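You operate a simulated robot arm through the tools that you are given. There is no shell and no other tool. Be economical: measure what you need, move in short steps, check, and stop when the job is done.

You run a simulated two-armed robot. Do the job below in one go: nothing can be reset, and whatever is moved stays where it is left.

Task
Press the front yellow tab three times. Put the yellow spark plug on the high shelf of the rubber-topped bench. Take the black piston and put it on the top of the tool stand. Pull the middle trolley drawer open. The order is free.

It is judged by the outcome, as a careful person would: the job done as asked, and still so three seconds after it is handed in. It fails if anything else is knocked over, pushed out of place, dropped, spilled or broken.

Robot
Two 7-joint arms with two-finger grippers on one trunk, on a base that drives. Base frame: it is fixed to the floor where the robot stands at the start and does not move with it; the origin is under the middle of the robot, x ahead of it, y to its left, z up. Readings come in m, rad, newtons and seconds.
The left shoulder is at the start at [0.07, 0.139, 1.357], the right one opposite. With the tool pointing down near the work surface each hand reaches from about 0.1 to 0.36 m from the robot's upright axis, wherever it stands, measured 20 degrees to its own side. Places, roughly: black piston (6x6x5 cm) [-4.1, -2.2, 0.2]; front yellow tab [0.5, 0, 0.9]; high shelf of the rubber-topped bench (180x16 cm) [1.42, 0.32, 1.28]; middle trolley drawer [1.2, -7.2, 0.6]; top of the tool stand (20x20 cm) [-4.06, -2.32, 0.56]; yellow spark plug (3x3x9 cm) [2, -0.1, 0.2]. Payload 3.43 kg a hand.
Tool frame (each hand has its own): the origin (TCP) lies between the finger pads and is the grasp point; the fingertips stand 0.03 m ahead of it; z points along the fingers, y is the line along which they close. Largest opening 0.104 m; the body of the gripper starts 0.057 m behind the TCP.
Orientation is that of the tool frame in the base frame, as a unit quaternion [x, y, z, w]. With the fingers straight down and closing along the base's y, the tool's x points along the base's -x, its y along +y and its z along -z.

Tools
- The arms move only by the tool play_rows. It takes "left_steps", "right_steps" or both (then of equal length, played together; a hand with none holds still); each is a list of rows, each a list of 7 numbers: the turn, a rotation vector about the base's x, y, z in units of 6 degrees (1.0 is 6 degrees), then the shift along the base's x, y, z in units of 50 mm (1.0 is 50 mm), then the opening, from 0 (shut) to 1 (fully open). In form: [[ax, ay, az, tx, ty, tz, hand], ...]. A call has 1 to 8 rows; each row shifts and turns the commanded pose from where the row before left it. A call with a number of a shift or a turn outside -1 to 1 is refused whole. A row lasts 0.2 s, in which the tool goes at most 0.05 m and 0.15 rad; a call with a longer step from one row to the next is refused whole, and so is a gripper value outside its range. Where a pose cannot be reached the arm comes as near as it can. A force on the tool above 40 N (or 10 N above the force at the start of the call, whichever is more), or a blocked arm, ends the call early, and 0.2 s more pass. Each finger travels about 0.045 m/s and halts on what it meets, pressing with about 25 N; the grip force reading is that of the motor and also rises with nothing between the fingers. The clock runs only during rows and for 0.2 s after the last one: add rows that do not move to give the fingers time. The reply holds the time, the measured pose of the TCP, the force on the tool along the base axes, the opening and the grip force, in the units named above and with some noise, with the torque about the TCP (base axes, N m) and any sound that the robot's microphone picked up.
- Cameras (640 x 400 px; columns grow to the right, rows downward): "scene" is now at [0.1445, 0.0208, 1.6]; the picture's right is [0.18, -0.98, 0.00], its down [-0.36, -0.07, -0.93] and it looks along [0.92, 0.17, -0.37] (base axes); focal length 214 px, centre (320, 200). "left" rides on the left gripper at [0.067, -0.018, -0.09] in its tool frame; the picture's right is [0.25, 0.97, 0.00], its down [-0.73, 0.19, -0.66] and it looks along [-0.64, 0.17, 0.75] (tool axes); focal length 218 px, centre (320, 200). "right" rides on the right gripper at [0.067, 0.018, -0.09] in its tool frame; the picture's right is [-0.25, 0.97, 0.00], its down [-0.73, -0.19, -0.66] and it looks along [-0.64, -0.17, 0.75] (tool axes); focal length 218 px, centre (320, 200). There is no depth. A picture from a camera that has moved, and an enlarged one, comes with that camera's place and axes in the base frame and with its lens. The place of the scene camera against the robot may be out by one fixed shift of up to 0.012 m in any direction.
- camera(camera): a new picture of that camera. It takes no simulated time.
- move_column(by): slides the trunk up (or, below 0, down) by that many m; the arms and the scene camera ride with it, the base frame stays. It gives what a move gives, with no picture.
- roll_base(legs): drives the robot by 1 to 6 legs, each [ahead, left, turn to the left] in m, m and rad, along the robot's own axes; the way and the turn of a leg run together, so that a leg with both is an arc; at most 1.5 m and 3.142 rad a leg. The arms and the cameras ride along, it lands a little off, and it stops where it bumps. It gives what a move gives.
- turn_head(pan, tilt): turns the head with the scene camera to pan (to the left, within 1.501 rad either way) and tilt (down, from -0.506 to 1.204), counted from straight ahead of the robot. It gives what a move gives.
- zoom(camera, box): a new picture of the part [left, top, right, bottom] of that camera's present view, enlarged. It takes no simulated time.
- finish_job(): hands the job in; it is judged then, once.

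Go step by step. Nothing tells you exact positions but the pictures and the camera data: compare them with the known pose of the tool, close in by small moves and look again before you grip or let go. The budget is 165 turns and 118 pictures, counting those below and the enlarged ones. Unless the task says otherwise, let go and move clear before handing in.

The tools are called by a JSON object that holds its "api" and its "payload". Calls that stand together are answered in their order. play_rows: Moves the arms, as the interface text tells. Its arguments: {"type":"object","properties":{"left_steps":{"type":"array"},"right_steps":{"type":"array"}},"required":[]} The other tools are called the same way: move_column (by) slides the trunk up or down; roll_base (legs) drives the base; turn_head (pan, tilt) turns the head that bears the scene camera; camera (camera) takes a picture; zoom (camera, box) takes an enlarged picture of a part of a camera's view; finish_job () hands the job in.

At the start:

```text
time_s: 0.0
left_tool_pos: [0.4151, 0.3, 1.462]
left_orientation: [0.0, 1.0, 0.0, 0.0]
left_force: [0.1, 0.2, -0.1]
left_torque: [0.03, 0.01, 0.0]
left_grip_width: 0.1039
left_gripper_force: 0.0
right_tool_pos: [0.3032, -0.0522, 1.554]
right_orientation: [0.001, 1.0, 0.001, 0.0]
right_force: [0.8, -0.6, 0.5]
right_torque: [-0.02, -0.02, 0.01]
right_grip_width: 0.1041
right_gripper_force: 0.0
trunk travel left (down, up): [-0.852, 0.088]
robot x, y, heading: [-0.001, -0.0008, 0.003]
head pan, tilt: [0.182, 0.375]
```

scene: 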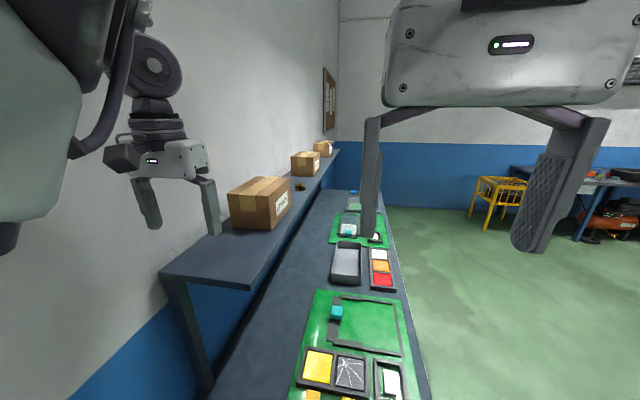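
right: 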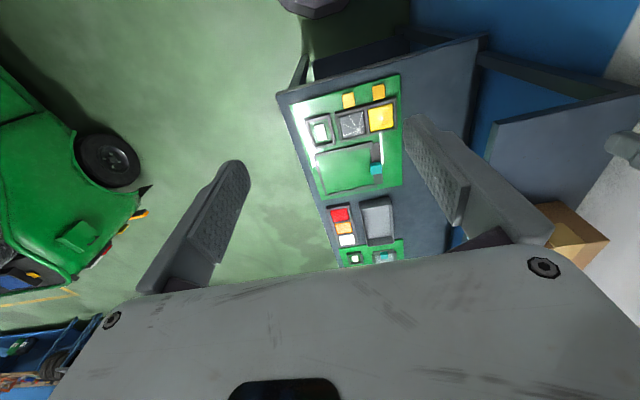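
left: 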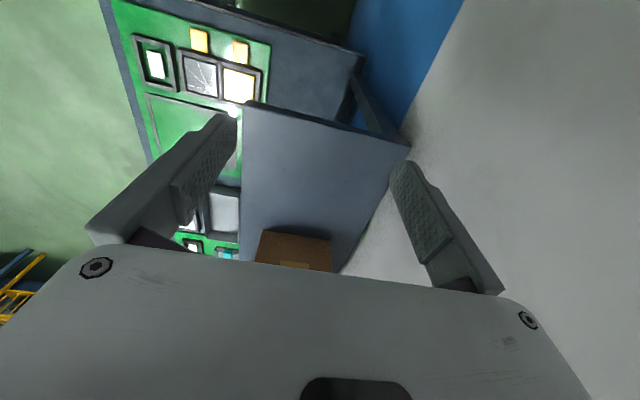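

I see the bench with a board of tabs ahead and the high shelf on the left. First I look down at the front tabs more closely.

{"api": "turn_head", "payload": {"pan": 0.0, "tilt": 0.9}}

{"api": "camera", "payload": {"camera": "scene"}}

{"api": "zoom", "payload": {"camera": "right", "box": [280, 60, 440, 200]}}

```text
time_s: 0.9
left_tool_pos: [0.416, 0.2999, 1.4626]
left_orientation: [-0.001, 1.0, -0.001, 0.0]
left_force: [-0.2, -0.3, -0.5]
left_torque: [0.04, -0.01, -0.01]
left_grip_width: 0.1041
left_gripper_force: 0.1
right_tool_pos: [0.3036, -0.0523, 1.553]
right_orientation: [0.001, 1.0, 0.0, 0.001]
right_force: [-0.2, -0.6, 0.3]
right_torque: [-0.01, -0.01, 0.0]
right_grip_width: 0.1039
right_gripper_force: 0.0
trunk travel left (down, up): [-0.852, 0.088]
robot x, y, heading: [0.0028, -0.0053, 0.002]
head pan, tilt: [0.0, 0.901]
```

```text
114 pictures are left
camera scene: at [0.1286, 0.0041, 1.5548], right [0.0, -1.0, 0.0], down [-0.78, 0.0, -0.62], along [0.62, 0.0, -0.78], focal length 214 px, centre (320, 200)
```

scene: 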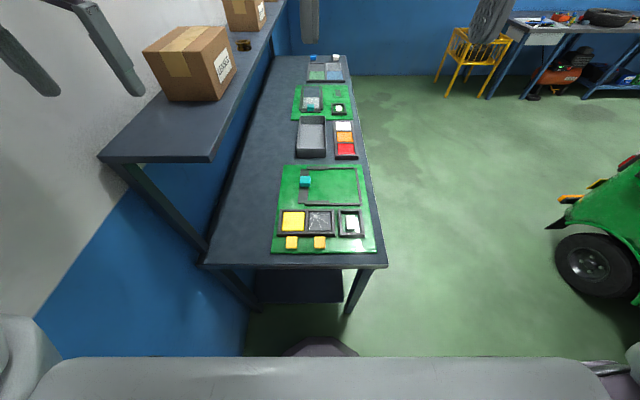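

```text
2.86 times, centred on (360, 130) of right
camera zoom: at [0.2364, -0.0353, 1.6439], right [0.25, 0.97, 0.0], down [0.73, -0.19, 0.66], along [0.64, -0.17, -0.75], focal length 624 px, centre (206, 400)
```

zoom: 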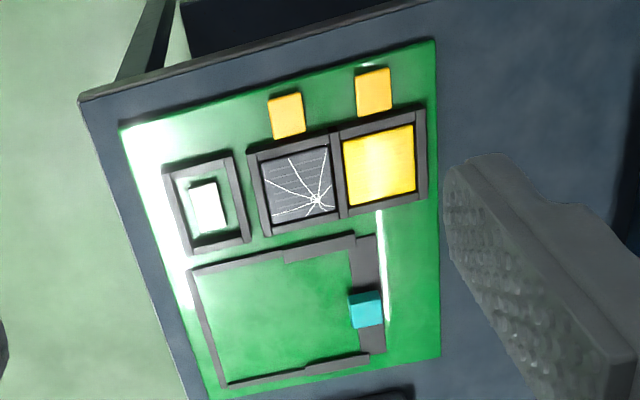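

Two small yellow tabs lie at the near edge of the front board; I zoom to tell them apart and to look for others.

{"api": "zoom", "payload": {"camera": "scene", "box": [260, 160, 390, 260]}}

{"api": "zoom", "payload": {"camera": "scene", "box": [270, 40, 390, 165]}}

```text
4.00 times, centred on (325, 210) of scene
camera zoom: at [0.1286, 0.0041, 1.5548], right [0.0, -1.0, 0.0], down [-0.78, 0.0, -0.62], along [0.62, 0.0, -0.78], focal length 858 px, centre (300, 160)
```

zoom: 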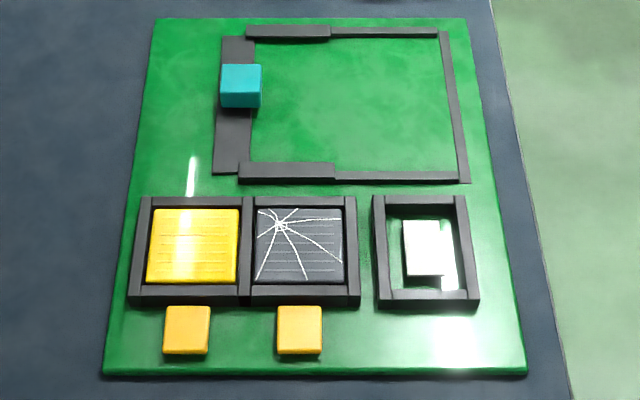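

```text
3.20 times, centred on (330, 102) of scene
camera zoom: at [0.1286, 0.0041, 1.5548], right [0.0, -1.0, 0.0], down [-0.78, 0.0, -0.62], along [0.62, 0.0, -0.78], focal length 686 px, centre (288, 512)
```

zoom: 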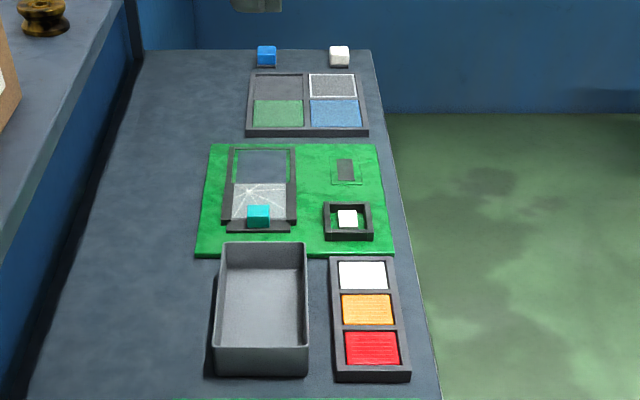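

The right-hand tab of the pair lies at about (0.49, 0.0, 0.85), matching the given place; the left one is at y≈0.1. I bring the right hand over it with shut fingers and see how far it reaches.

{"api": "play_rows", "payload": {"right_steps": [[0, 0, 0, 0.31, 0.08, -0.9, 0], [0, 0, 0, 0.31, 0.08, -0.9, 0], [0, 0, 0, 0.31, 0.08, -0.9, 0], [0, 0, 0, 0.31, 0.08, -0.9, 0], [0, 0, 0, 0.31, 0.08, -0.9, 0], [0, 0, 0, 0.31, 0.08, -0.9, 0], [0, 0, 0, 0.31, 0.08, -0.9, 0], [0, 0, 0, 0.31, 0.08, -0.9, 0]]}}

```text
time_s: 2.8
left_tool_pos: [0.4153, 0.2997, 1.4627]
left_orientation: [-0.001, 1.0, 0.0, 0.0]
left_force: [0.9, 0.2, 1.5]
left_torque: [0.0, 0.0, -0.03]
left_grip_width: 0.104
left_gripper_force: 0.1
right_tool_pos: [0.3035, -0.0509, 1.5548]
right_orientation: [0.0, 1.0, 0.0, 0.0]
right_force: [0.2, -0.2, 0.2]
right_torque: [0.03, 0.04, 0.02]
right_grip_width: 0.0001
right_gripper_force: 25.5
right hand out of reach, approached as far as the arm can: row 1, 2, 3, 4, 5, 6, 7, 8
trunk travel left (down, up): [-0.852, 0.088]
robot x, y, heading: [-0.0003, -0.0029, 0.003]
head pan, tilt: [0.0, 0.901]
```

That pose is beyond reach from here. The left hand suits better with the base nearer and a little to the right, away from the shelf and wall; I tuck the left hand in, then drive.

{"api": "play_rows", "payload": {"left_steps": [[0, 0, 0, -0.8, -0.5, 0, 0], [0, 0, 0, -0.8, -0.5, 0, 0], [0, 0, 0, -0.4, -0.5, 0, 0], [0, 0, 0, 0, 0, 0, 0]]}}

{"api": "roll_base", "payload": {"legs": [[0, -0.12, 0], [0.13, 0, 0]]}}

{"api": "camera", "payload": {"camera": "scene"}}

```text
time_s: 3.8
left_tool_pos: [0.3388, 0.2525, 1.4722]
left_orientation: [-0.005, 1.0, -0.018, -0.004]
left_force: [0.5, 0.5, -0.3]
left_torque: [0.04, 0.03, -0.03]
left_grip_width: 0.015
left_gripper_force: 0.4
left hand out of reach, approached as far as the arm can: row 2, 3
right_tool_pos: [0.3068, -0.051, 1.552]
right_orientation: [0.0, 1.0, 0.0, -0.001]
right_force: [0.1, -0.2, -0.5]
right_torque: [0.01, 0.01, -0.02]
right_grip_width: 0.0
right_gripper_force: 25.6
trunk travel left (down, up): [-0.852, 0.088]
robot x, y, heading: [-0.0033, 0.0008, -0.0]
head pan, tilt: [0.0, 0.901]
```

```text
time_s: 5.9
left_tool_pos: [0.4605, 0.1279, 1.4755]
left_orientation: [-0.004, 1.0, -0.018, 0.002]
left_force: [-0.6, -0.4, 0.1]
left_torque: [0.0, -0.08, 0.02]
left_grip_width: 0.0
left_gripper_force: 24.6
right_tool_pos: [0.427, -0.176, 1.5543]
right_orientation: [0.001, 1.0, 0.001, 0.002]
right_force: [0.3, -0.2, 0.1]
right_torque: [0.01, -0.05, 0.02]
right_grip_width: 0.0002
right_gripper_force: 25.0
trunk travel left (down, up): [-0.852, 0.088]
robot x, y, heading: [0.1323, -0.1236, -0.002]
head pan, tilt: [0.0, 0.901]
```

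```text
110 pictures are left
camera scene: at [0.2522, -0.1209, 1.5553], right [0.0, -1.0, 0.0], down [-0.78, 0.0, -0.62], along [0.62, 0.0, -0.78], focal length 214 px, centre (320, 200)
```

scene: 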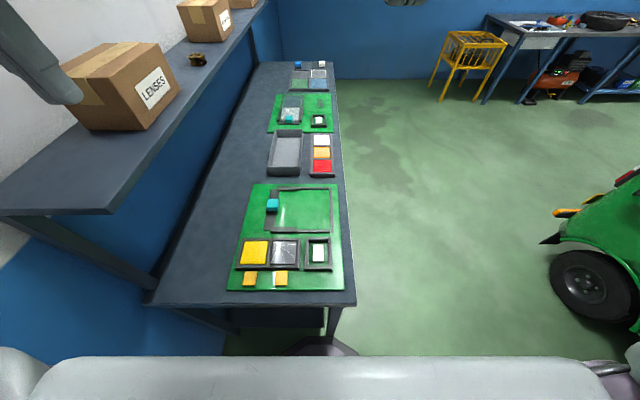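

The tab now reads about (0.485, 0.007). I lower the trunk to bring the hands near the bench.

{"api": "move_column", "payload": {"by": -0.25}}

{"api": "camera", "payload": {"camera": "left"}}

{"api": "camera", "payload": {"camera": "scene"}}

```text
time_s: 8.5
left_tool_pos: [0.466, 0.1302, 1.2249]
left_orientation: [-0.003, 1.0, -0.02, 0.0]
left_force: [-0.1, -1.1, 0.3]
left_torque: [-0.02, -0.02, -0.03]
left_grip_width: 0.0
left_gripper_force: 25.0
right_tool_pos: [0.4323, -0.174, 1.3026]
right_orientation: [0.0, 1.0, 0.0, 0.0]
right_force: [-0.4, -0.7, -0.6]
right_torque: [0.01, 0.0, 0.04]
right_grip_width: 0.0001
right_gripper_force: 24.9
trunk travel left (down, up): [-0.602, 0.338]
robot x, y, heading: [0.1264, -0.1239, -0.003]
head pan, tilt: [0.0, 0.901]
```

```text
109 pictures are left
camera left: at [0.3982, 0.1157, 1.3146], right [-0.26, 0.97, -0.04], down [0.73, 0.22, 0.65], along [0.64, 0.14, -0.76], focal length 218 px, centre (320, 200)
```

left: 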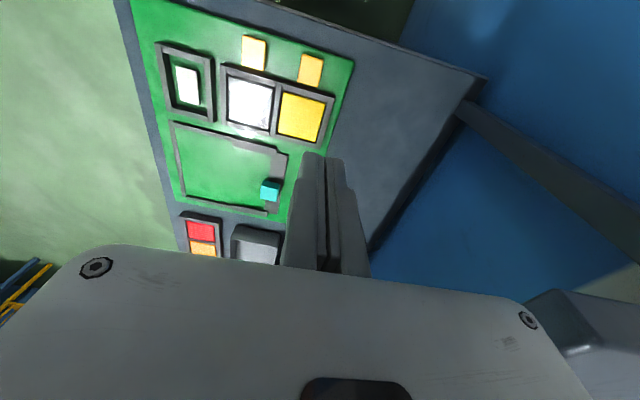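

```text
108 pictures are left
camera scene: at [0.2579, -0.1186, 1.3048], right [0.0, -1.0, 0.0], down [-0.78, 0.0, -0.62], along [0.62, 0.0, -0.78], focal length 214 px, centre (320, 200)
```

scene: 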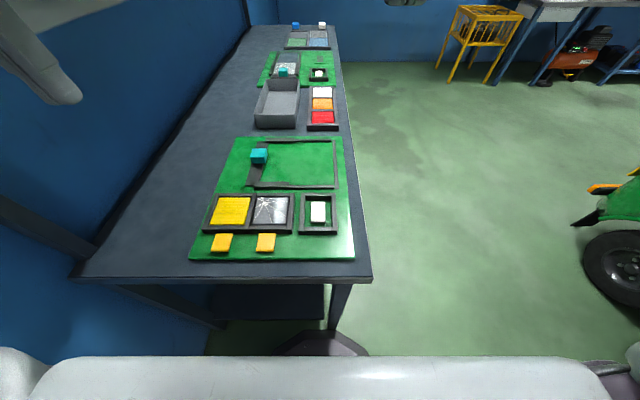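

The tab reads (0.482, 0.004, ~0.87) from both cameras. Moving the left hand over it, tips about 6 cm above.

{"api": "play_rows", "payload": {"left_steps": [[0, 0, 0, 0.05, -0.42, -0.88, 0], [0, 0, 0, 0.05, -0.42, -0.88, 0], [0, 0, 0, 0.05, -0.42, -0.88, 0], [0, 0, 0, 0.05, -0.42, -0.88, 0], [0, 0, 0, 0.06, -0.42, -0.88, 0], [0, 0, 0, 0.06, -0.42, -0.8, 0], [0, 0, 0, 0, 0, 0, 0]]}}

{"api": "camera", "payload": {"camera": "scene"}}

{"api": "camera", "payload": {"camera": "left"}}

```text
time_s: 10.1
left_tool_pos: [0.5572, 0.0868, 1.0188]
left_orientation: [-0.015, 0.999, -0.049, 0.008]
left_force: [-0.8, -0.1, 0.4]
left_torque: [-0.03, -0.03, 0.02]
left_grip_width: 0.0
left_gripper_force: 24.9
left hand out of reach, approached as far as the arm can: row 1, 2, 3, 4, 5, 6
right_tool_pos: [0.4313, -0.1731, 1.3029]
right_orientation: [0.0, 1.0, 0.0, 0.001]
right_force: [0.5, -1.0, -0.7]
right_torque: [0.02, -0.01, 0.02]
right_grip_width: 0.0
right_gripper_force: 25.1
trunk travel left (down, up): [-0.602, 0.338]
robot x, y, heading: [0.1261, -0.1243, -0.001]
head pan, tilt: [0.0, 0.901]
```

```text
107 pictures are left
camera scene: at [0.2571, -0.1187, 1.3048], right [0.0, -1.0, 0.0], down [-0.78, 0.0, -0.62], along [0.62, 0.0, -0.78], focal length 214 px, centre (320, 200)
```

scene: 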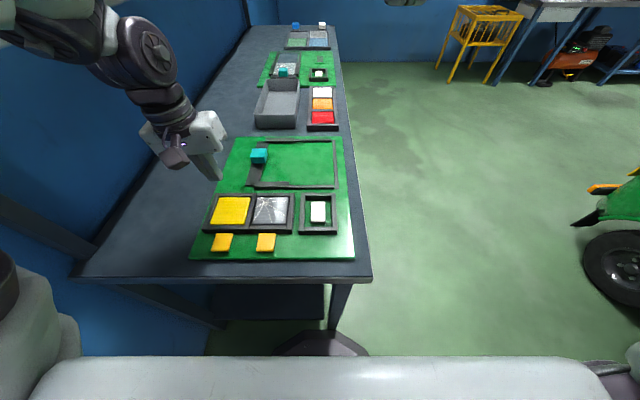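

```text
106 pictures are left
camera left: at [0.4883, 0.0766, 1.1087], right [-0.28, 0.95, -0.1], down [0.71, 0.28, 0.65], along [0.64, 0.11, -0.76], focal length 218 px, centre (320, 200)
```

left: 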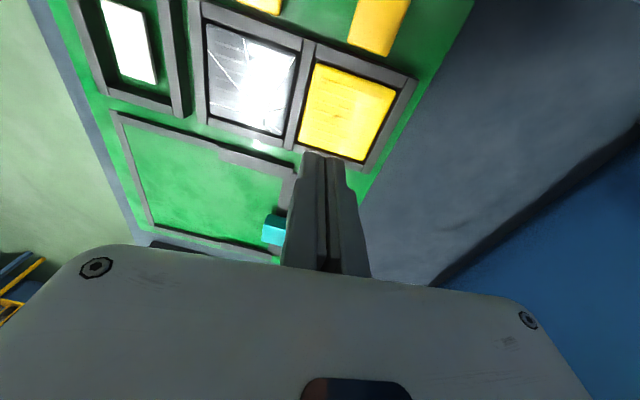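

The trunk is too low for reaching close in; I'll need it higher again. I check where the left elbow is relative to the shelf before raising.

{"api": "turn_head", "payload": {"pan": 0.8, "tilt": 0.3}}

{"api": "camera", "payload": {"camera": "scene"}}

```text
time_s: 11.2
left_tool_pos: [0.5561, 0.0894, 1.0161]
left_orientation: [-0.017, 0.999, -0.048, 0.003]
left_force: [1.3, 0.1, 0.2]
left_torque: [0.0, 0.0, 0.03]
left_grip_width: 0.0002
left_gripper_force: 25.0
right_tool_pos: [0.4341, -0.175, 1.3029]
right_orientation: [0.0, 1.0, 0.0, 0.0]
right_force: [-0.3, -0.4, 0.6]
right_torque: [0.01, -0.03, 0.01]
right_grip_width: 0.0002
right_gripper_force: 24.9
trunk travel left (down, up): [-0.602, 0.338]
robot x, y, heading: [0.132, -0.1199, 0.003]
head pan, tilt: [0.799, 0.3]
```

```text
105 pictures are left
camera scene: at [0.2475, -0.0517, 1.357], right [0.72, -0.7, 0.0], down [-0.21, -0.21, -0.96], along [0.67, 0.68, -0.3], focal length 214 px, centre (320, 200)
```

scene: 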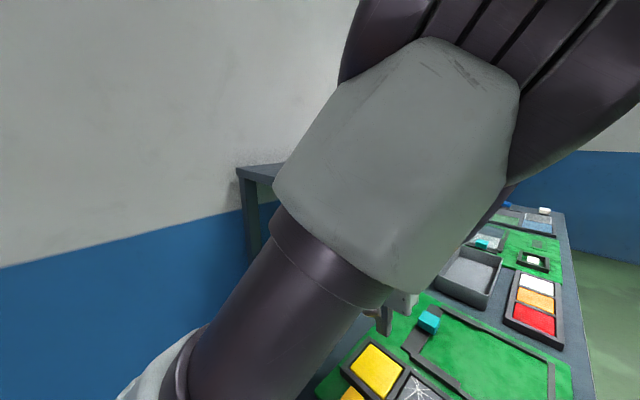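

The elbow stands high and clear of the shelf, so raising straight up is safe.

{"api": "move_column", "payload": {"by": 0.25}}

{"api": "play_rows", "payload": {"left_steps": [[0, 0, 0, 0, -0.2, -0.9, 0], [0, 0, 0, 0, -0.2, -0.9, 0], [0, 0, 0, 0, -0.2, -0.9, 0], [0, 0, 0, 0, -0.2, -0.9, 0], [0, 0, 0, 0, -0.2, -0.9, 0], [0, 0, 0, 0, 0, 0, 0]]}}

```text
time_s: 13.8
left_tool_pos: [0.5564, 0.0899, 1.2628]
left_orientation: [-0.019, 0.999, -0.049, 0.0]
left_force: [-0.2, -0.5, 0.3]
left_torque: [-0.01, 0.0, -0.01]
left_grip_width: 0.0001
left_gripper_force: 25.2
right_tool_pos: [0.4336, -0.1735, 1.5536]
right_orientation: [0.0, 1.0, 0.0, 0.0]
right_force: [-0.4, 0.4, 0.2]
right_torque: [-0.04, -0.01, 0.0]
right_grip_width: 0.0002
right_gripper_force: 25.4
trunk travel left (down, up): [-0.852, 0.088]
robot x, y, heading: [0.1297, -0.1224, -0.004]
head pan, tilt: [0.799, 0.3]
```

```text
time_s: 15.2
left_tool_pos: [0.5836, 0.0826, 1.0543]
left_orientation: [-0.003, 1.0, -0.021, 0.0]
left_force: [-0.3, 0.0, 0.6]
left_torque: [-0.02, 0.02, -0.01]
left_grip_width: 0.0
left_gripper_force: 25.5
left hand out of reach, approached as far as the arm can: row 1, 2, 3, 4, 5
right_tool_pos: [0.4327, -0.1738, 1.5533]
right_orientation: [0.0, 1.0, 0.0, 0.0]
right_force: [0.6, 0.7, 0.4]
right_torque: [0.03, -0.01, 0.01]
right_grip_width: 0.0
right_gripper_force: 24.5
trunk travel left (down, up): [-0.852, 0.088]
robot x, y, heading: [0.1301, -0.1237, 0.002]
head pan, tilt: [0.799, 0.3]
```

{"api": "play_rows", "payload": {"left_steps": [[0, 0, 0, -0.5, -0.4, -0.3, 0], [0, 0, 0, -0.5, -0.4, -0.3, 0], [0, 0, 0, 0, 0, 0, 0], [0, 0, 0, 0, 0, 0, 0]]}}

{"api": "camera", "payload": {"camera": "scene"}}

```text
time_s: 16.2
left_tool_pos: [0.559, 0.0874, 1.0195]
left_orientation: [-0.01, 1.0, -0.02, -0.002]
left_force: [-0.1, 0.4, 0.2]
left_torque: [-0.01, 0.01, 0.05]
left_grip_width: 0.0
left_gripper_force: 24.8
left hand out of reach, approached as far as the arm can: row 1, 2
right_tool_pos: [0.4329, -0.1756, 1.5533]
right_orientation: [0.0, 1.0, 0.0, 0.0]
right_force: [0.3, -0.3, -0.6]
right_torque: [-0.01, 0.01, 0.01]
right_grip_width: 0.0
right_gripper_force: 25.2
trunk travel left (down, up): [-0.852, 0.088]
robot x, y, heading: [0.1284, -0.1238, 0.001]
head pan, tilt: [0.799, 0.3]
```

```text
104 pictures are left
camera scene: at [0.2475, -0.0517, 1.607], right [0.72, -0.7, 0.0], down [-0.21, -0.21, -0.96], along [0.67, 0.68, -0.3], focal length 214 px, centre (320, 200)
```

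scene: 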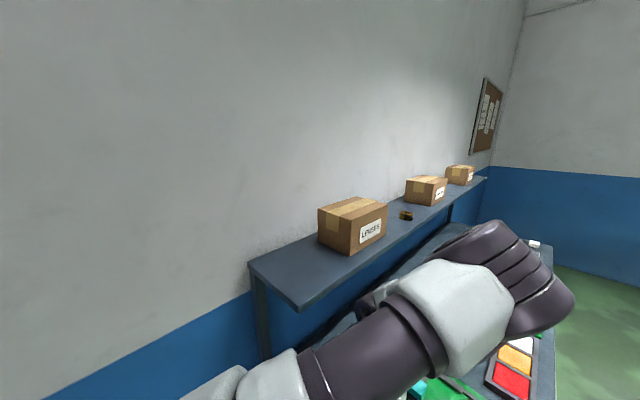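

The elbow's folding limit sets a minimum shoulder-to-wrist distance, so I raise the trunk to its top and back off 5 cm, then approach the tab.

{"api": "move_column", "payload": {"by": 0.085}}

{"api": "roll_base", "payload": {"legs": [[-0.05, 0, 0]]}}

{"api": "play_rows", "payload": {"left_steps": [[0, 0, 0, 0, -0.4, -0.5, 0], [0, 0, 0, 0, -0.4, -0.4, 0], [0, 0, 0, 0, 0, 0, 0], [0, 0, 0, 0, 0, 0, 0]]}}

```text
time_s: 17.4
left_tool_pos: [0.5589, 0.0871, 1.1034]
left_orientation: [-0.01, 1.0, -0.02, -0.003]
left_force: [-0.5, 0.3, 0.0]
left_torque: [0.03, -0.01, -0.05]
left_grip_width: 0.0
left_gripper_force: 25.1
right_tool_pos: [0.4337, -0.1749, 1.6388]
right_orientation: [-0.001, 1.0, 0.0, 0.0]
right_force: [0.9, 0.0, 0.0]
right_torque: [-0.01, 0.03, 0.01]
right_grip_width: 0.0001
right_gripper_force: 25.2
trunk travel left (down, up): [-0.937, 0.003]
robot x, y, heading: [0.1231, -0.1193, -0.001]
head pan, tilt: [0.799, 0.3]
```

```text
time_s: 18.3
left_tool_pos: [0.519, 0.0872, 1.0988]
left_orientation: [-0.009, 1.0, -0.02, -0.007]
left_force: [1.4, 1.0, -0.1]
left_torque: [-0.01, 0.12, -0.01]
left_grip_width: 0.0
left_gripper_force: 24.7
right_tool_pos: [0.3982, -0.174, 1.6351]
right_orientation: [0.0, 1.0, 0.0, -0.006]
right_force: [1.5, 0.1, -0.3]
right_torque: [-0.02, 0.14, 0.01]
right_grip_width: 0.0
right_gripper_force: 25.0
trunk travel left (down, up): [-0.937, 0.003]
robot x, y, heading: [0.0783, -0.1193, 0.0]
head pan, tilt: [0.799, 0.3]
```

```text
time_s: 19.3
left_tool_pos: [0.5143, 0.0814, 1.0566]
left_orientation: [-0.009, 1.0, -0.022, 0.0]
left_force: [-0.1, -0.3, 0.3]
left_torque: [-0.04, -0.03, -0.01]
left_grip_width: 0.0
left_gripper_force: 24.6
left hand out of reach, approached as far as the arm can: row 1, 2
right_tool_pos: [0.3779, -0.1745, 1.6384]
right_orientation: [0.0, 1.0, 0.0, 0.0]
right_force: [-1.1, 0.8, -0.8]
right_torque: [0.01, -0.05, 0.01]
right_grip_width: 0.0
right_gripper_force: 25.0
trunk travel left (down, up): [-0.937, 0.003]
robot x, y, heading: [0.0806, -0.1187, -0.001]
head pan, tilt: [0.799, 0.3]
```

{"api": "play_rows", "payload": {"left_steps": [[0, 0, 0, -0.2, -0.3, -0.5, 0], [0, 0, 0, -0.2, -0.3, -0.5, 0], [0, 0, 0, 0, 0, 0, 0], [0, 0, 0, 0, 0, 0, 0]]}}

{"api": "turn_head", "payload": {"pan": 0.3, "tilt": 0.7}}

{"api": "camera", "payload": {"camera": "scene"}}

{"api": "camera", "payload": {"camera": "right"}}

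```text
time_s: 20.3
left_tool_pos: [0.5064, 0.0785, 1.002]
left_orientation: [-0.01, 1.0, -0.022, -0.003]
left_force: [-0.5, 0.0, -0.3]
left_torque: [-0.04, -0.04, 0.0]
left_grip_width: 0.0
left_gripper_force: 25.0
left hand out of reach, approached as far as the arm can: row 1, 2
right_tool_pos: [0.3837, -0.1742, 1.6376]
right_orientation: [0.0, 1.0, 0.0, -0.001]
right_force: [-0.3, 0.0, -0.4]
right_torque: [0.01, -0.03, 0.01]
right_grip_width: 0.0002
right_gripper_force: 24.8
trunk travel left (down, up): [-0.937, 0.003]
robot x, y, heading: [0.0769, -0.1265, 0.001]
head pan, tilt: [0.799, 0.3]
```

```text
time_s: 21.2
left_tool_pos: [0.5056, 0.0784, 1.0019]
left_orientation: [-0.01, 1.0, -0.022, -0.003]
left_force: [-0.2, -0.9, 0.2]
left_torque: [0.01, 0.03, -0.01]
left_grip_width: 0.0
left_gripper_force: 25.0
right_tool_pos: [0.3834, -0.1737, 1.6391]
right_orientation: [0.0, 1.0, 0.0, 0.0]
right_force: [-1.2, -0.5, 0.5]
right_torque: [0.03, 0.0, 0.01]
right_grip_width: 0.0
right_gripper_force: 24.8
trunk travel left (down, up): [-0.937, 0.003]
robot x, y, heading: [0.0775, -0.1256, -0.004]
head pan, tilt: [0.3, 0.7]
```

```text
103 pictures are left
camera scene: at [0.2139, -0.0933, 1.6559], right [0.3, -0.96, 0.0], down [-0.61, -0.19, -0.77], along [0.73, 0.23, -0.64], focal length 214 px, centre (320, 200)
```

scene: 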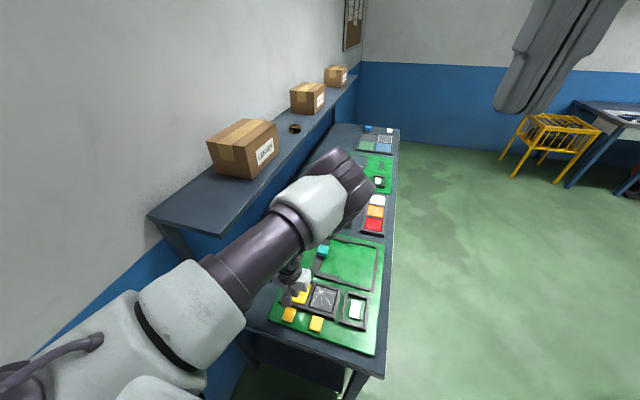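

```text
102 pictures are left
camera right: at [0.3164, -0.1579, 1.7288], right [0.25, 0.97, 0.0], down [0.73, -0.19, 0.66], along [0.63, -0.17, -0.75], focal length 218 px, centre (320, 200)
```

right: 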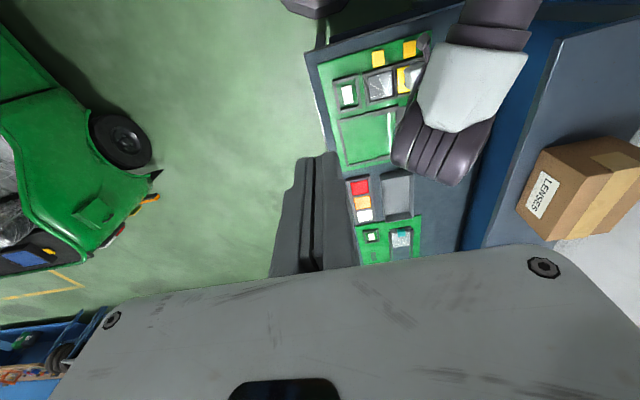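

The left hand resists going further inward, so I shift the base instead: 7.5 cm right and 2 cm back puts the tip over the tab.

{"api": "roll_base", "payload": {"legs": [[-0.022, -0.075, 0]]}}

{"api": "camera", "payload": {"camera": "left"}}

{"api": "camera", "payload": {"camera": "scene"}}

```text
time_s: 22.3
left_tool_pos: [0.4861, 0.0145, 0.9987]
left_orientation: [-0.01, 1.0, -0.026, -0.003]
left_force: [0.6, 0.6, -0.7]
left_torque: [-0.07, 0.04, -0.02]
left_grip_width: 0.0003
left_gripper_force: 25.4
right_tool_pos: [0.3667, -0.2343, 1.6373]
right_orientation: [0.0, 1.0, -0.005, -0.002]
right_force: [0.4, 1.4, 0.2]
right_torque: [-0.09, 0.06, 0.01]
right_grip_width: 0.0001
right_gripper_force: 25.0
trunk travel left (down, up): [-0.937, 0.003]
robot x, y, heading: [0.0593, -0.199, 0.003]
head pan, tilt: [0.3, 0.7]
```

```text
101 pictures are left
camera left: at [0.4199, -0.0001, 1.0898], right [-0.27, 0.96, -0.05], down [0.73, 0.24, 0.64], along [0.63, 0.14, -0.77], focal length 218 px, centre (320, 200)
```

left: 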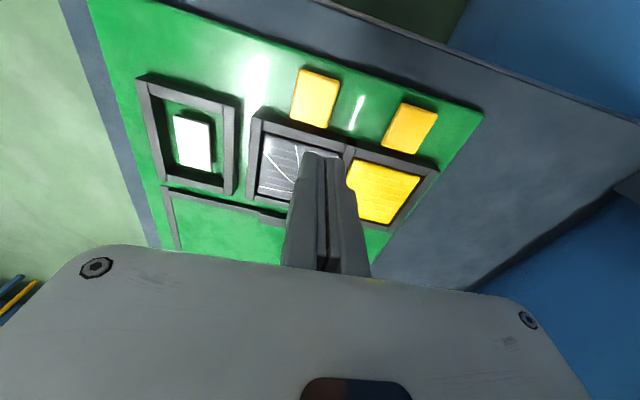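

```text
100 pictures are left
camera scene: at [0.1966, -0.1529, 1.6552], right [0.3, -0.95, 0.01], down [-0.62, -0.2, -0.76], along [0.73, 0.22, -0.65], focal length 214 px, centre (320, 200)
```

scene: 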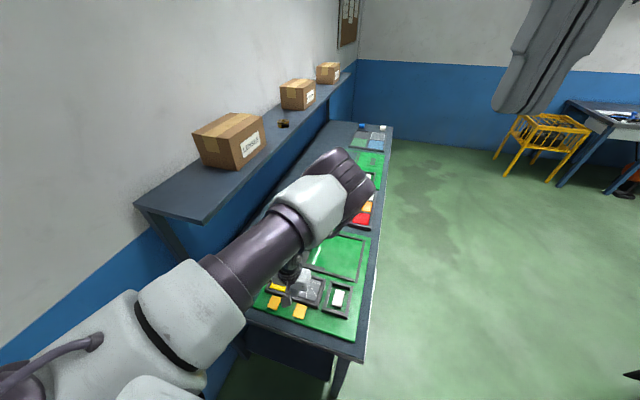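

The tab is at (0.480, 0.001) per the left camera; the tip is nearly above it. Descending 7 cm with a small correction.

{"api": "play_rows", "payload": {"left_steps": [[0, 0, 0, -0.12, -0.26, -0.7, 0], [0, 0, 0, 0, 0, -0.7, 0], [0, 0, 0, 0, 0, 0, 0], [0, 0, 0, 0, 0, 0, 0]]}}

{"api": "camera", "payload": {"camera": "left"}}

```text
time_s: 23.3
left_tool_pos: [0.4782, -0.003, 0.9315]
left_orientation: [-0.011, 1.0, -0.02, -0.002]
left_force: [-0.4, -0.4, 0.7]
left_torque: [0.01, -0.03, -0.01]
left_grip_width: 0.0
left_gripper_force: 24.3
left hand out of reach, approached as far as the arm can: row 1
right_tool_pos: [0.3598, -0.2512, 1.6373]
right_orientation: [0.0, 1.0, 0.001, 0.0]
right_force: [-0.3, -0.2, 0.7]
right_torque: [0.07, -0.02, 0.03]
right_grip_width: 0.0001
right_gripper_force: 25.2
trunk travel left (down, up): [-0.937, 0.003]
robot x, y, heading: [0.0562, -0.1969, -0.002]
head pan, tilt: [0.3, 0.7]
```

```text
99 pictures are left
camera left: at [0.4115, -0.0175, 1.0221], right [-0.27, 0.96, -0.04], down [0.73, 0.23, 0.65], along [0.63, 0.15, -0.76], focal length 218 px, centre (320, 200)
```

left: 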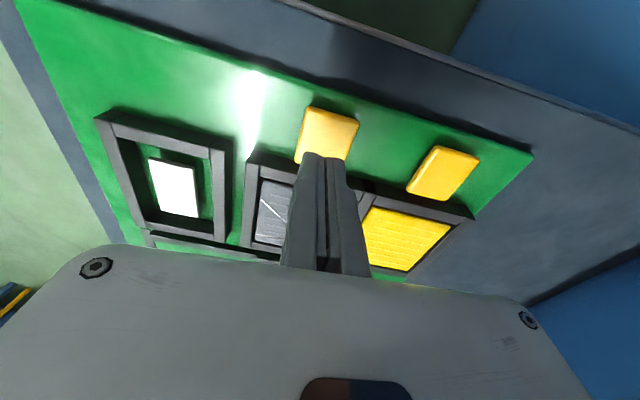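

Tip is centred over the tab, roughly 2-3 cm up. Pressing down gently in small steps.

{"api": "play_rows", "payload": {"left_steps": [[0, 0, 0, 0, 0.04, -0.2, 0], [0, 0, 0, 0, 0, -0.2, 0], [0, 0, 0, 0, 0, -0.1, 0], [0, 0, 0, 0, 0, 0, 0]]}}

```text
time_s: 24.3
left_tool_pos: [0.4798, 0.0024, 0.9042]
left_orientation: [-0.011, 1.0, -0.021, -0.002]
left_force: [-0.3, 0.2, -0.7]
left_torque: [0.0, 0.03, 0.01]
left_grip_width: 0.0
left_gripper_force: 25.3
right_tool_pos: [0.3612, -0.246, 1.636]
right_orientation: [-0.001, 1.0, -0.001, -0.001]
right_force: [0.0, -0.1, -0.5]
right_torque: [-0.01, 0.02, -0.03]
right_grip_width: 0.0
right_gripper_force: 25.3
trunk travel left (down, up): [-0.937, 0.003]
robot x, y, heading: [0.0551, -0.2004, 0.005]
head pan, tilt: [0.3, 0.7]
```

{"api": "play_rows", "payload": {"left_steps": [[0, 0, 0, 0, 0, -0.1, 0], [0, 0, 0, 0, 0, -0.1, 0], [0, 0, 0, 0, 0, 0, 0]]}}

{"api": "camera", "payload": {"camera": "left"}}

```text
time_s: 25.1
left_tool_pos: [0.4802, 0.0006, 0.8958]
left_orientation: [-0.01, 1.0, -0.021, -0.001]
left_force: [-0.2, -0.5, -0.2]
left_torque: [0.02, 0.01, 0.01]
left_grip_width: 0.0
left_gripper_force: 25.0
right_tool_pos: [0.3618, -0.2474, 1.6376]
right_orientation: [-0.001, 1.0, -0.001, -0.001]
right_force: [0.6, 0.8, -0.9]
right_torque: [-0.03, -0.04, 0.03]
right_grip_width: 0.0
right_gripper_force: 25.1
trunk travel left (down, up): [-0.937, 0.003]
robot x, y, heading: [0.0628, -0.1973, 0.004]
head pan, tilt: [0.3, 0.7]
```

```text
98 pictures are left
camera left: at [0.4133, -0.0137, 0.9858], right [-0.27, 0.96, -0.04], down [0.73, 0.23, 0.65], along [0.63, 0.15, -0.76], focal length 218 px, centre (320, 200)
```

left: 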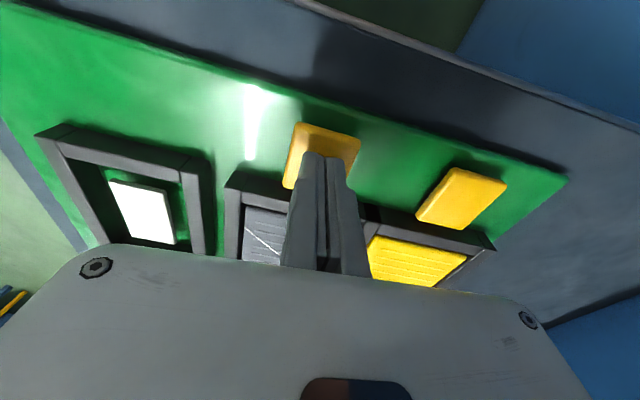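

{"api": "play_rows", "payload": {"left_steps": [[0, 0, 0, 0, 0, -0.1, 0], [0, 0, 0, 0, 0, -0.1, 0], [0, 0, 0, 0, 0, 0, 0]]}}

```text
time_s: 25.9
left_tool_pos: [0.4801, -0.0, 0.8866]
left_orientation: [-0.01, 1.0, -0.021, -0.001]
left_force: [1.1, 0.8, 3.7]
left_torque: [0.06, -0.01, 0.02]
left_grip_width: 0.0
left_gripper_force: 24.9
right_tool_pos: [0.3615, -0.2472, 1.6381]
right_orientation: [0.0, 1.0, 0.0, -0.001]
right_force: [-0.6, 0.7, 0.7]
right_torque: [-0.01, 0.02, 0.02]
right_grip_width: 0.0
right_gripper_force: 25.0
trunk travel left (down, up): [-0.937, 0.003]
robot x, y, heading: [0.0577, -0.1952, 0.004]
head pan, tilt: [0.3, 0.7]
heard: click
```

A click: the first press registered. I lift and check for any change.

{"api": "play_rows", "payload": {"left_steps": [[0, 0, 0, 0, 0, 0.25, 0], [0, 0, 0, 0, 0, 0.25, 0], [0, 0, 0, 0, 0, 0, 0]]}}

{"api": "camera", "payload": {"camera": "left"}}

```text
time_s: 26.7
left_tool_pos: [0.4801, 0.0026, 0.912]
left_orientation: [-0.011, 1.0, -0.022, -0.002]
left_force: [-0.1, -0.2, -0.2]
left_torque: [0.02, 0.05, 0.02]
left_grip_width: 0.0001
left_gripper_force: 24.9
right_tool_pos: [0.3617, -0.2465, 1.6389]
right_orientation: [-0.001, 1.0, -0.001, -0.001]
right_force: [0.0, 0.0, 0.0]
right_torque: [0.0, -0.01, 0.02]
right_grip_width: 0.0001
right_gripper_force: 24.7
trunk travel left (down, up): [-0.937, 0.003]
robot x, y, heading: [0.0588, -0.2002, 0.002]
head pan, tilt: [0.3, 0.7]
```

```text
97 pictures are left
camera left: at [0.4135, -0.0133, 1.0022], right [-0.27, 0.96, -0.04], down [0.73, 0.23, 0.65], along [0.63, 0.15, -0.76], focal length 218 px, centre (320, 200)
```

left: 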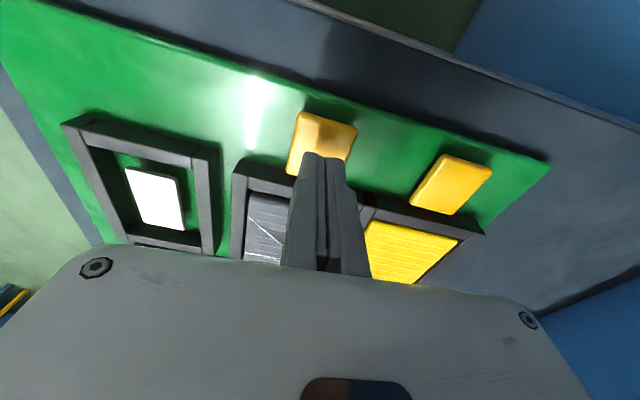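

Pressed tab clicked; its own lamp is the cracked one, so no light is expected. Second press, lift.

{"api": "play_rows", "payload": {"left_steps": [[0, 0, 0, 0, 0, -0.25, 0], [0, 0, 0, 0, 0, -0.25, 0], [0, 0, 0, 0, 0, -0.02, 0], [0, 0, 0, 0, 0, 0, 0], [0, 0, 0, 0, 0, 0.26, 0], [0, 0, 0, 0, 0, 0.26, 0], [0, 0, 0, 0, 0, 0, 0]]}}

```text
time_s: 28.3
left_tool_pos: [0.4803, 0.0021, 0.9112]
left_orientation: [-0.011, 1.0, -0.022, -0.003]
left_force: [-0.1, 1.5, 0.0]
left_torque: [0.0, 0.01, -0.02]
left_grip_width: 0.0
left_gripper_force: 25.3
right_tool_pos: [0.3616, -0.2474, 1.6382]
right_orientation: [0.0, 1.0, 0.0, 0.0]
right_force: [1.1, 0.0, 0.5]
right_torque: [-0.04, -0.01, -0.02]
right_grip_width: 0.0
right_gripper_force: 24.8
trunk travel left (down, up): [-0.937, 0.003]
robot x, y, heading: [0.0548, -0.1958, 0.001]
head pan, tilt: [0.3, 0.7]
heard: click
```

{"api": "play_rows", "payload": {"left_steps": [[0, 0, 0, 0, 0, -0.25, 0], [0, 0, 0, 0, 0, -0.25, 0], [0, 0, 0, 0, 0, -0.02, 0], [0, 0, 0, 0, 0, 0, 0], [0, 0, 0, 0, 0, 0.26, 0], [0, 0, 0, 0, 0, 0.26, 0], [0, 0, 0, 0, 0, 0, 0]]}}

{"api": "turn_head", "payload": {"pan": -0.3, "tilt": 0.4}}

{"api": "camera", "payload": {"camera": "scene"}}

```text
time_s: 29.9
left_tool_pos: [0.4798, 0.0023, 0.911]
left_orientation: [-0.011, 1.0, -0.021, -0.001]
left_force: [-0.2, -0.4, 0.4]
left_torque: [0.0, -0.03, 0.03]
left_grip_width: 0.0
left_gripper_force: 24.5
right_tool_pos: [0.362, -0.2495, 1.6367]
right_orientation: [-0.001, 1.0, -0.001, -0.001]
right_force: [0.4, 0.2, 0.1]
right_torque: [-0.03, 0.01, 0.01]
right_grip_width: 0.0001
right_gripper_force: 25.2
trunk travel left (down, up): [-0.937, 0.003]
robot x, y, heading: [0.0588, -0.1954, 0.002]
head pan, tilt: [0.3, 0.7]
heard: click
```

```text
time_s: 30.9
left_tool_pos: [0.4821, 0.0025, 0.9104]
left_orientation: [-0.011, 1.0, -0.021, -0.002]
left_force: [0.3, -0.1, 0.3]
left_torque: [0.01, 0.0, -0.01]
left_grip_width: 0.0
left_gripper_force: 24.7
right_tool_pos: [0.3623, -0.2467, 1.6383]
right_orientation: [-0.001, 1.0, -0.001, -0.001]
right_force: [-0.1, -0.2, 0.7]
right_torque: [0.02, 0.0, 0.01]
right_grip_width: 0.0
right_gripper_force: 24.7
trunk travel left (down, up): [-0.937, 0.003]
robot x, y, heading: [0.0598, -0.1993, 0.006]
head pan, tilt: [-0.3, 0.4]
```

```text
96 pictures are left
camera scene: at [0.1997, -0.22, 1.6827], right [-0.29, -0.96, 0.0], down [-0.37, 0.11, -0.92], along [0.88, -0.27, -0.39], focal length 214 px, centre (320, 200)
```

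scene: 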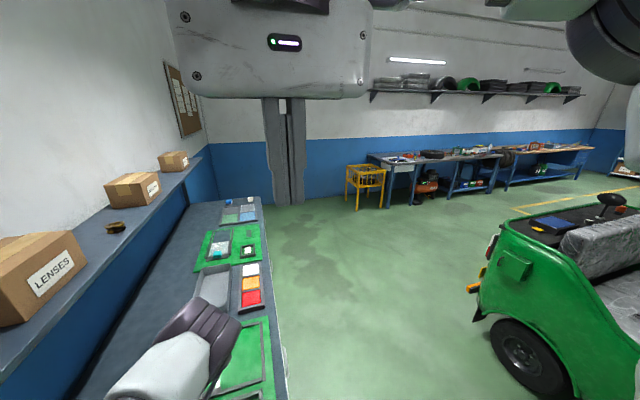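

Three clicks heard; pressing is done. Now I lift a little, back off, and drive along the bench's right side toward the spark plug.

{"api": "play_rows", "payload": {"left_steps": [[0, 0, 0, 0, 0, 0.5, 0], [0, 0, 0, 0, 0, 0.5, 0], [0, 0, 0, 0, 0, 0, 0]]}}

{"api": "roll_base", "payload": {"legs": [[-0.45, 0, 0], [0, -0.7, 0]]}}

{"api": "camera", "payload": {"camera": "scene"}}

```text
time_s: 31.7
left_tool_pos: [0.4795, 0.0027, 0.9598]
left_orientation: [-0.01, 1.0, -0.021, -0.001]
left_force: [-0.3, -0.4, 0.2]
left_torque: [-0.04, 0.04, 0.01]
left_grip_width: 0.0002
left_gripper_force: 24.9
right_tool_pos: [0.3621, -0.2459, 1.6369]
right_orientation: [-0.001, 1.0, -0.001, -0.001]
right_force: [0.6, -0.4, -0.4]
right_torque: [-0.01, 0.02, -0.02]
right_grip_width: 0.0
right_gripper_force: 24.8
trunk travel left (down, up): [-0.937, 0.003]
robot x, y, heading: [0.0586, -0.1972, 0.001]
head pan, tilt: [-0.3, 0.4]
```

```text
time_s: 37.8
left_tool_pos: [0.0403, -0.6902, 0.9594]
left_orientation: [-0.01, 1.0, -0.022, -0.001]
left_force: [0.4, 0.0, -1.3]
left_torque: [-0.01, 0.0, 0.01]
left_grip_width: 0.0
left_gripper_force: 25.1
right_tool_pos: [-0.0772, -0.9394, 1.6375]
right_orientation: [-0.001, 1.0, -0.002, -0.001]
right_force: [1.2, 0.2, -0.1]
right_torque: [-0.07, 0.01, -0.04]
right_grip_width: 0.0
right_gripper_force: 24.9
trunk travel left (down, up): [-0.937, 0.003]
robot x, y, heading: [-0.3803, -0.8913, -0.0]
head pan, tilt: [-0.3, 0.4]
```

```text
95 pictures are left
camera scene: at [-0.2398, -0.912, 1.6828], right [-0.3, -0.96, 0.0], down [-0.37, 0.11, -0.92], along [0.88, -0.27, -0.39], focal length 214 px, centre (320, 200)
```

scene: 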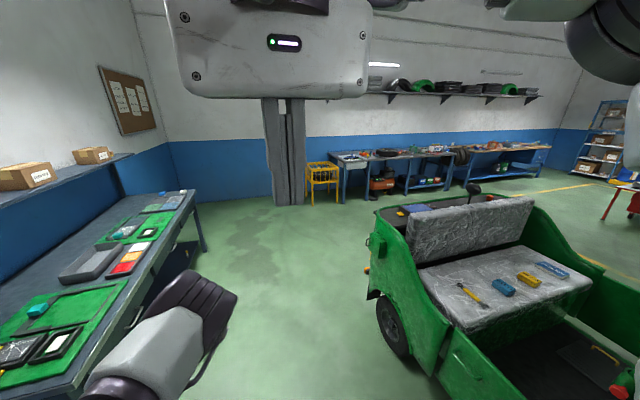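

Corridor between bench and kart is clear at y≈-0.85. Driving ahead 1.5 m.

{"api": "roll_base", "payload": {"legs": [[1.5, 0.0, 0]]}}

{"api": "turn_head", "payload": {"pan": 0.75, "tilt": 0.8}}

{"api": "camera", "payload": {"camera": "scene"}}

```text
time_s: 45.1
left_tool_pos: [1.5268, -0.6958, 0.9611]
left_orientation: [-0.008, 1.0, -0.021, -0.002]
left_force: [-0.9, -0.2, -0.3]
left_torque: [-0.03, 0.04, 0.01]
left_grip_width: 0.0001
left_gripper_force: 25.1
right_tool_pos: [1.4076, -0.9451, 1.6388]
right_orientation: [0.0, 1.0, -0.001, 0.001]
right_force: [0.9, 0.2, 0.9]
right_torque: [-0.02, 0.0, 0.03]
right_grip_width: 0.0
right_gripper_force: 25.5
trunk travel left (down, up): [-0.937, 0.003]
robot x, y, heading: [1.1032, -0.8907, 0.004]
head pan, tilt: [-0.3, 0.4]
```

```text
time_s: 46.5
left_tool_pos: [1.5268, -0.6949, 0.9596]
left_orientation: [-0.009, 1.0, -0.021, -0.002]
left_force: [-0.1, -0.1, -0.8]
left_torque: [0.0, 0.0, -0.02]
left_grip_width: 0.0
left_gripper_force: 25.2
right_tool_pos: [1.408, -0.9443, 1.6371]
right_orientation: [0.001, 1.0, 0.0, -0.001]
right_force: [0.6, -0.3, 0.4]
right_torque: [0.0, 0.02, 0.01]
right_grip_width: 0.0
right_gripper_force: 25.2
trunk travel left (down, up): [-0.937, 0.003]
robot x, y, heading: [1.1037, -0.8939, -0.002]
head pan, tilt: [0.75, 0.799]
```

```text
94 pictures are left
camera scene: at [1.2168, -0.8343, 1.6477], right [0.68, -0.73, 0.0], down [-0.53, -0.49, -0.7], along [0.51, 0.47, -0.72], focal length 214 px, centre (320, 200)
```

scene: 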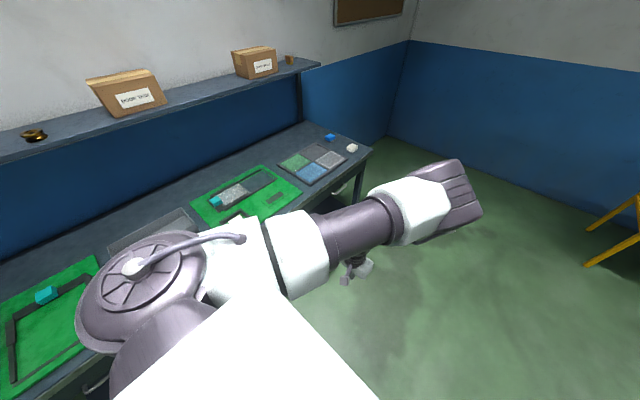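

The bench ends near x=2.35, front edge y≈-0.24. I drive on, turn to face the bench and lower the trunk to see underneath.

{"api": "roll_base", "payload": {"legs": [[0.88, -0.1, 0], [0, 0, 1.571]]}}

{"api": "turn_head", "payload": {"pan": 0.0, "tilt": 0.6}}

{"api": "camera", "payload": {"camera": "scene"}}

```text
time_s: 55.0
left_tool_pos: [1.784, -0.5714, 0.9603]
left_orientation: [0.719, -0.695, 0.016, -0.014]
left_force: [-0.1, 0.1, 0.6]
left_torque: [-0.02, 0.02, 0.05]
left_grip_width: 0.0004
left_gripper_force: 24.9
right_tool_pos: [2.0358, -0.6871, 1.6375]
right_orientation: [0.712, -0.702, 0.001, 0.0]
right_force: [0.6, 0.4, -0.2]
right_torque: [-0.02, 0.01, 0.01]
right_grip_width: 0.0
right_gripper_force: 25.4
trunk travel left (down, up): [-0.937, 0.003]
robot x, y, heading: [1.9887, -0.9859, 1.584]
head pan, tilt: [0.75, 0.799]
```

```text
time_s: 56.1
left_tool_pos: [1.7838, -0.5719, 0.9596]
left_orientation: [0.719, -0.694, 0.016, -0.014]
left_force: [0.7, 0.3, -0.1]
left_torque: [0.02, 0.0, 0.01]
left_grip_width: 0.0
left_gripper_force: 25.5
right_tool_pos: [2.0361, -0.6873, 1.637]
right_orientation: [0.712, -0.702, 0.001, 0.0]
right_force: [0.5, 0.7, -0.3]
right_torque: [0.0, -0.01, 0.02]
right_grip_width: 0.0003
right_gripper_force: 25.2
trunk travel left (down, up): [-0.937, 0.003]
robot x, y, heading: [1.9842, -0.9904, 1.582]
head pan, tilt: [0.0, 0.6]
```

```text
93 pictures are left
camera scene: at [1.9899, -0.8485, 1.6645], right [1.0, 0.01, 0.0], down [0.01, -0.57, -0.82], along [-0.01, 0.82, -0.57], focal length 214 px, centre (320, 200)
```

scene: 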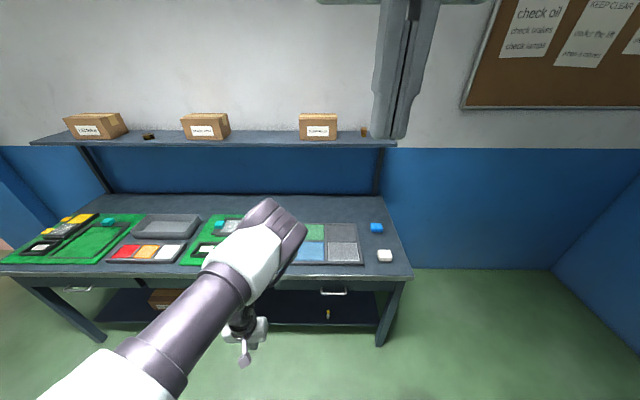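

The plug stands on the bench's lower shelf. Zooming in.

{"api": "zoom", "payload": {"camera": "scene", "box": [240, 250, 420, 360]}}

{"api": "zoom", "payload": {"camera": "scene", "box": [20, 90, 420, 200]}}

```text
3.56 times, centred on (330, 305) of scene
camera zoom: at [1.9899, -0.8485, 1.6645], right [1.0, 0.01, 0.0], down [0.01, -0.57, -0.82], along [-0.01, 0.82, -0.57], focal length 763 px, centre (284, -173)
```

zoom: 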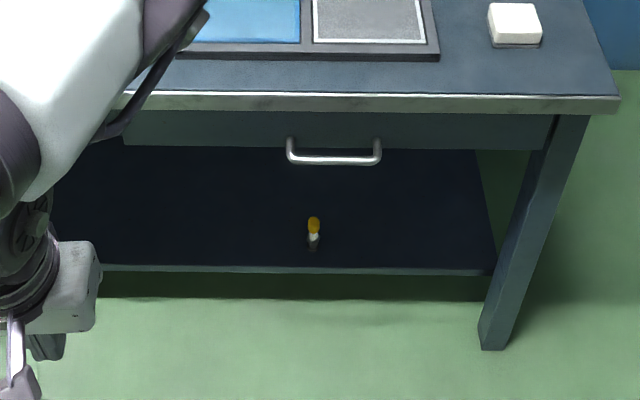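

```text
1.60 times, centred on (220, 145) of scene
camera zoom: at [1.9899, -0.8485, 1.6645], right [1.0, 0.01, 0.0], down [0.01, -0.57, -0.82], along [-0.01, 0.82, -0.57], focal length 343 px, centre (480, 288)
```

zoom: 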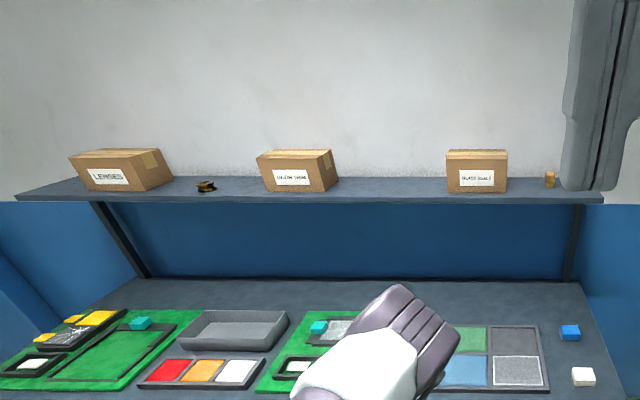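

The plug stands upright near the shelf's front edge, about (2.04, -0.11, 0.16–0.25). I'll use the left hand, pitched to point forward-down, with the trunk low; first pitch and raise it here.

{"api": "play_rows", "payload": {"left_steps": [[1, 0, 0, 0, 0, 0.5, 1], [1, 0, 0, 0, 0, 0.5, 1], [1, 0, 0, 0, 0, 0.5, 1], [1, 0, 0, 0, 0, 0.5, 1], [1, 0, 0, 0, 0, 0.5, 1], [1, 0, 0, 0, 0, 0.5, 1], [1, 0, 0, 0, 0, 0.5, 1], [1, 0, 0, 0, 0, 0.5, 1]]}}

{"api": "camera", "payload": {"camera": "scene"}}

```text
time_s: 57.9
left_tool_pos: [1.75, -0.5344, 1.0614]
left_orientation: [0.707, -0.649, -0.199, -0.201]
left_force: [0.2, 0.1, 0.0]
left_torque: [0.0, 0.03, -0.01]
left_grip_width: 0.1039
left_gripper_force: 0.3
left hand out of reach, approached as far as the arm can: row 1, 2, 3, 4, 5, 6, 7, 8
right_tool_pos: [2.0354, -0.6862, 1.6384]
right_orientation: [0.712, -0.702, 0.002, 0.001]
right_force: [0.0, 0.6, 1.2]
right_torque: [0.01, -0.02, 0.0]
right_grip_width: 0.0
right_gripper_force: 25.2
trunk travel left (down, up): [-0.937, 0.003]
robot x, y, heading: [1.9877, -0.9906, 1.586]
head pan, tilt: [0.0, 0.6]
```

```text
90 pictures are left
camera scene: at [1.99, -0.849, 1.6646], right [1.0, 0.01, 0.0], down [0.01, -0.56, -0.83], along [-0.01, 0.83, -0.56], focal length 214 px, centre (320, 200)
```

scene: 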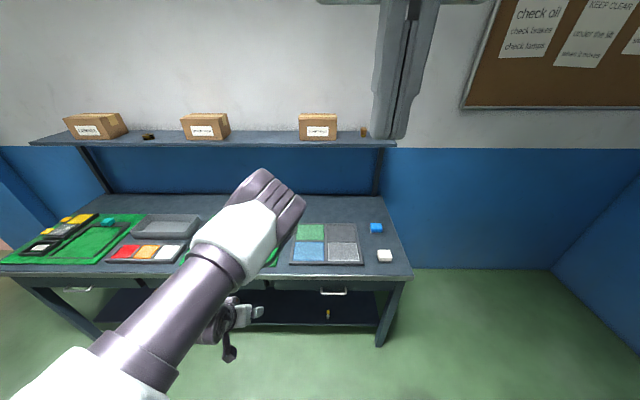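

The arm is at its folding limit; it needs to extend. I back the base 15 cm and extend the hand forward.

{"api": "roll_base", "payload": {"legs": [[-0.12, -0.2, 0]]}}

{"api": "play_rows", "payload": {"left_steps": [[0.5, 0, 0, 0, 0.6, -0.3, 1], [0.5, 0, 0, 0, 0.6, -0.3, 1], [0.5, 0, 0, 0, 0.6, -0.3, 1], [0.5, 0, 0, 0, 0.6, -0.3, 1], [0.5, 0, 0, 0, 0.6, -0.3, 1], [0, 0, 0, 0, 0, 0, 1], [0, 0, 0, 0, 0, 0, 1]]}}

```text
time_s: 59.6
left_tool_pos: [1.9502, -0.6494, 1.0585]
left_orientation: [0.707, -0.649, -0.195, -0.201]
left_force: [-0.3, -0.6, 0.0]
left_torque: [-0.02, 0.01, 0.0]
left_grip_width: 0.104
left_gripper_force: 0.1
right_tool_pos: [2.2315, -0.8012, 1.6375]
right_orientation: [0.711, -0.703, 0.003, -0.001]
right_force: [0.0, 0.0, -0.1]
right_torque: [-0.05, -0.03, 0.01]
right_grip_width: 0.0
right_gripper_force: 24.8
trunk travel left (down, up): [-0.937, 0.003]
robot x, y, heading: [2.1927, -1.1088, 1.58]
head pan, tilt: [0.0, 0.6]
```

```text
time_s: 61.2
left_tool_pos: [1.9495, -0.5015, 0.9854]
left_orientation: [0.674, -0.618, -0.282, -0.291]
left_force: [0.5, -0.3, 0.7]
left_torque: [0.01, -0.03, -0.03]
left_grip_width: 0.104
left_gripper_force: 0.0
left hand out of reach, approached as far as the arm can: row 2
right_tool_pos: [2.2405, -0.8065, 1.6382]
right_orientation: [0.711, -0.703, 0.001, -0.001]
right_force: [-0.5, -0.6, 0.5]
right_torque: [0.02, -0.01, 0.03]
right_grip_width: 0.0001
right_gripper_force: 25.1
trunk travel left (down, up): [-0.937, 0.003]
robot x, y, heading: [2.1904, -1.1088, 1.586]
head pan, tilt: [0.0, 0.6]
```

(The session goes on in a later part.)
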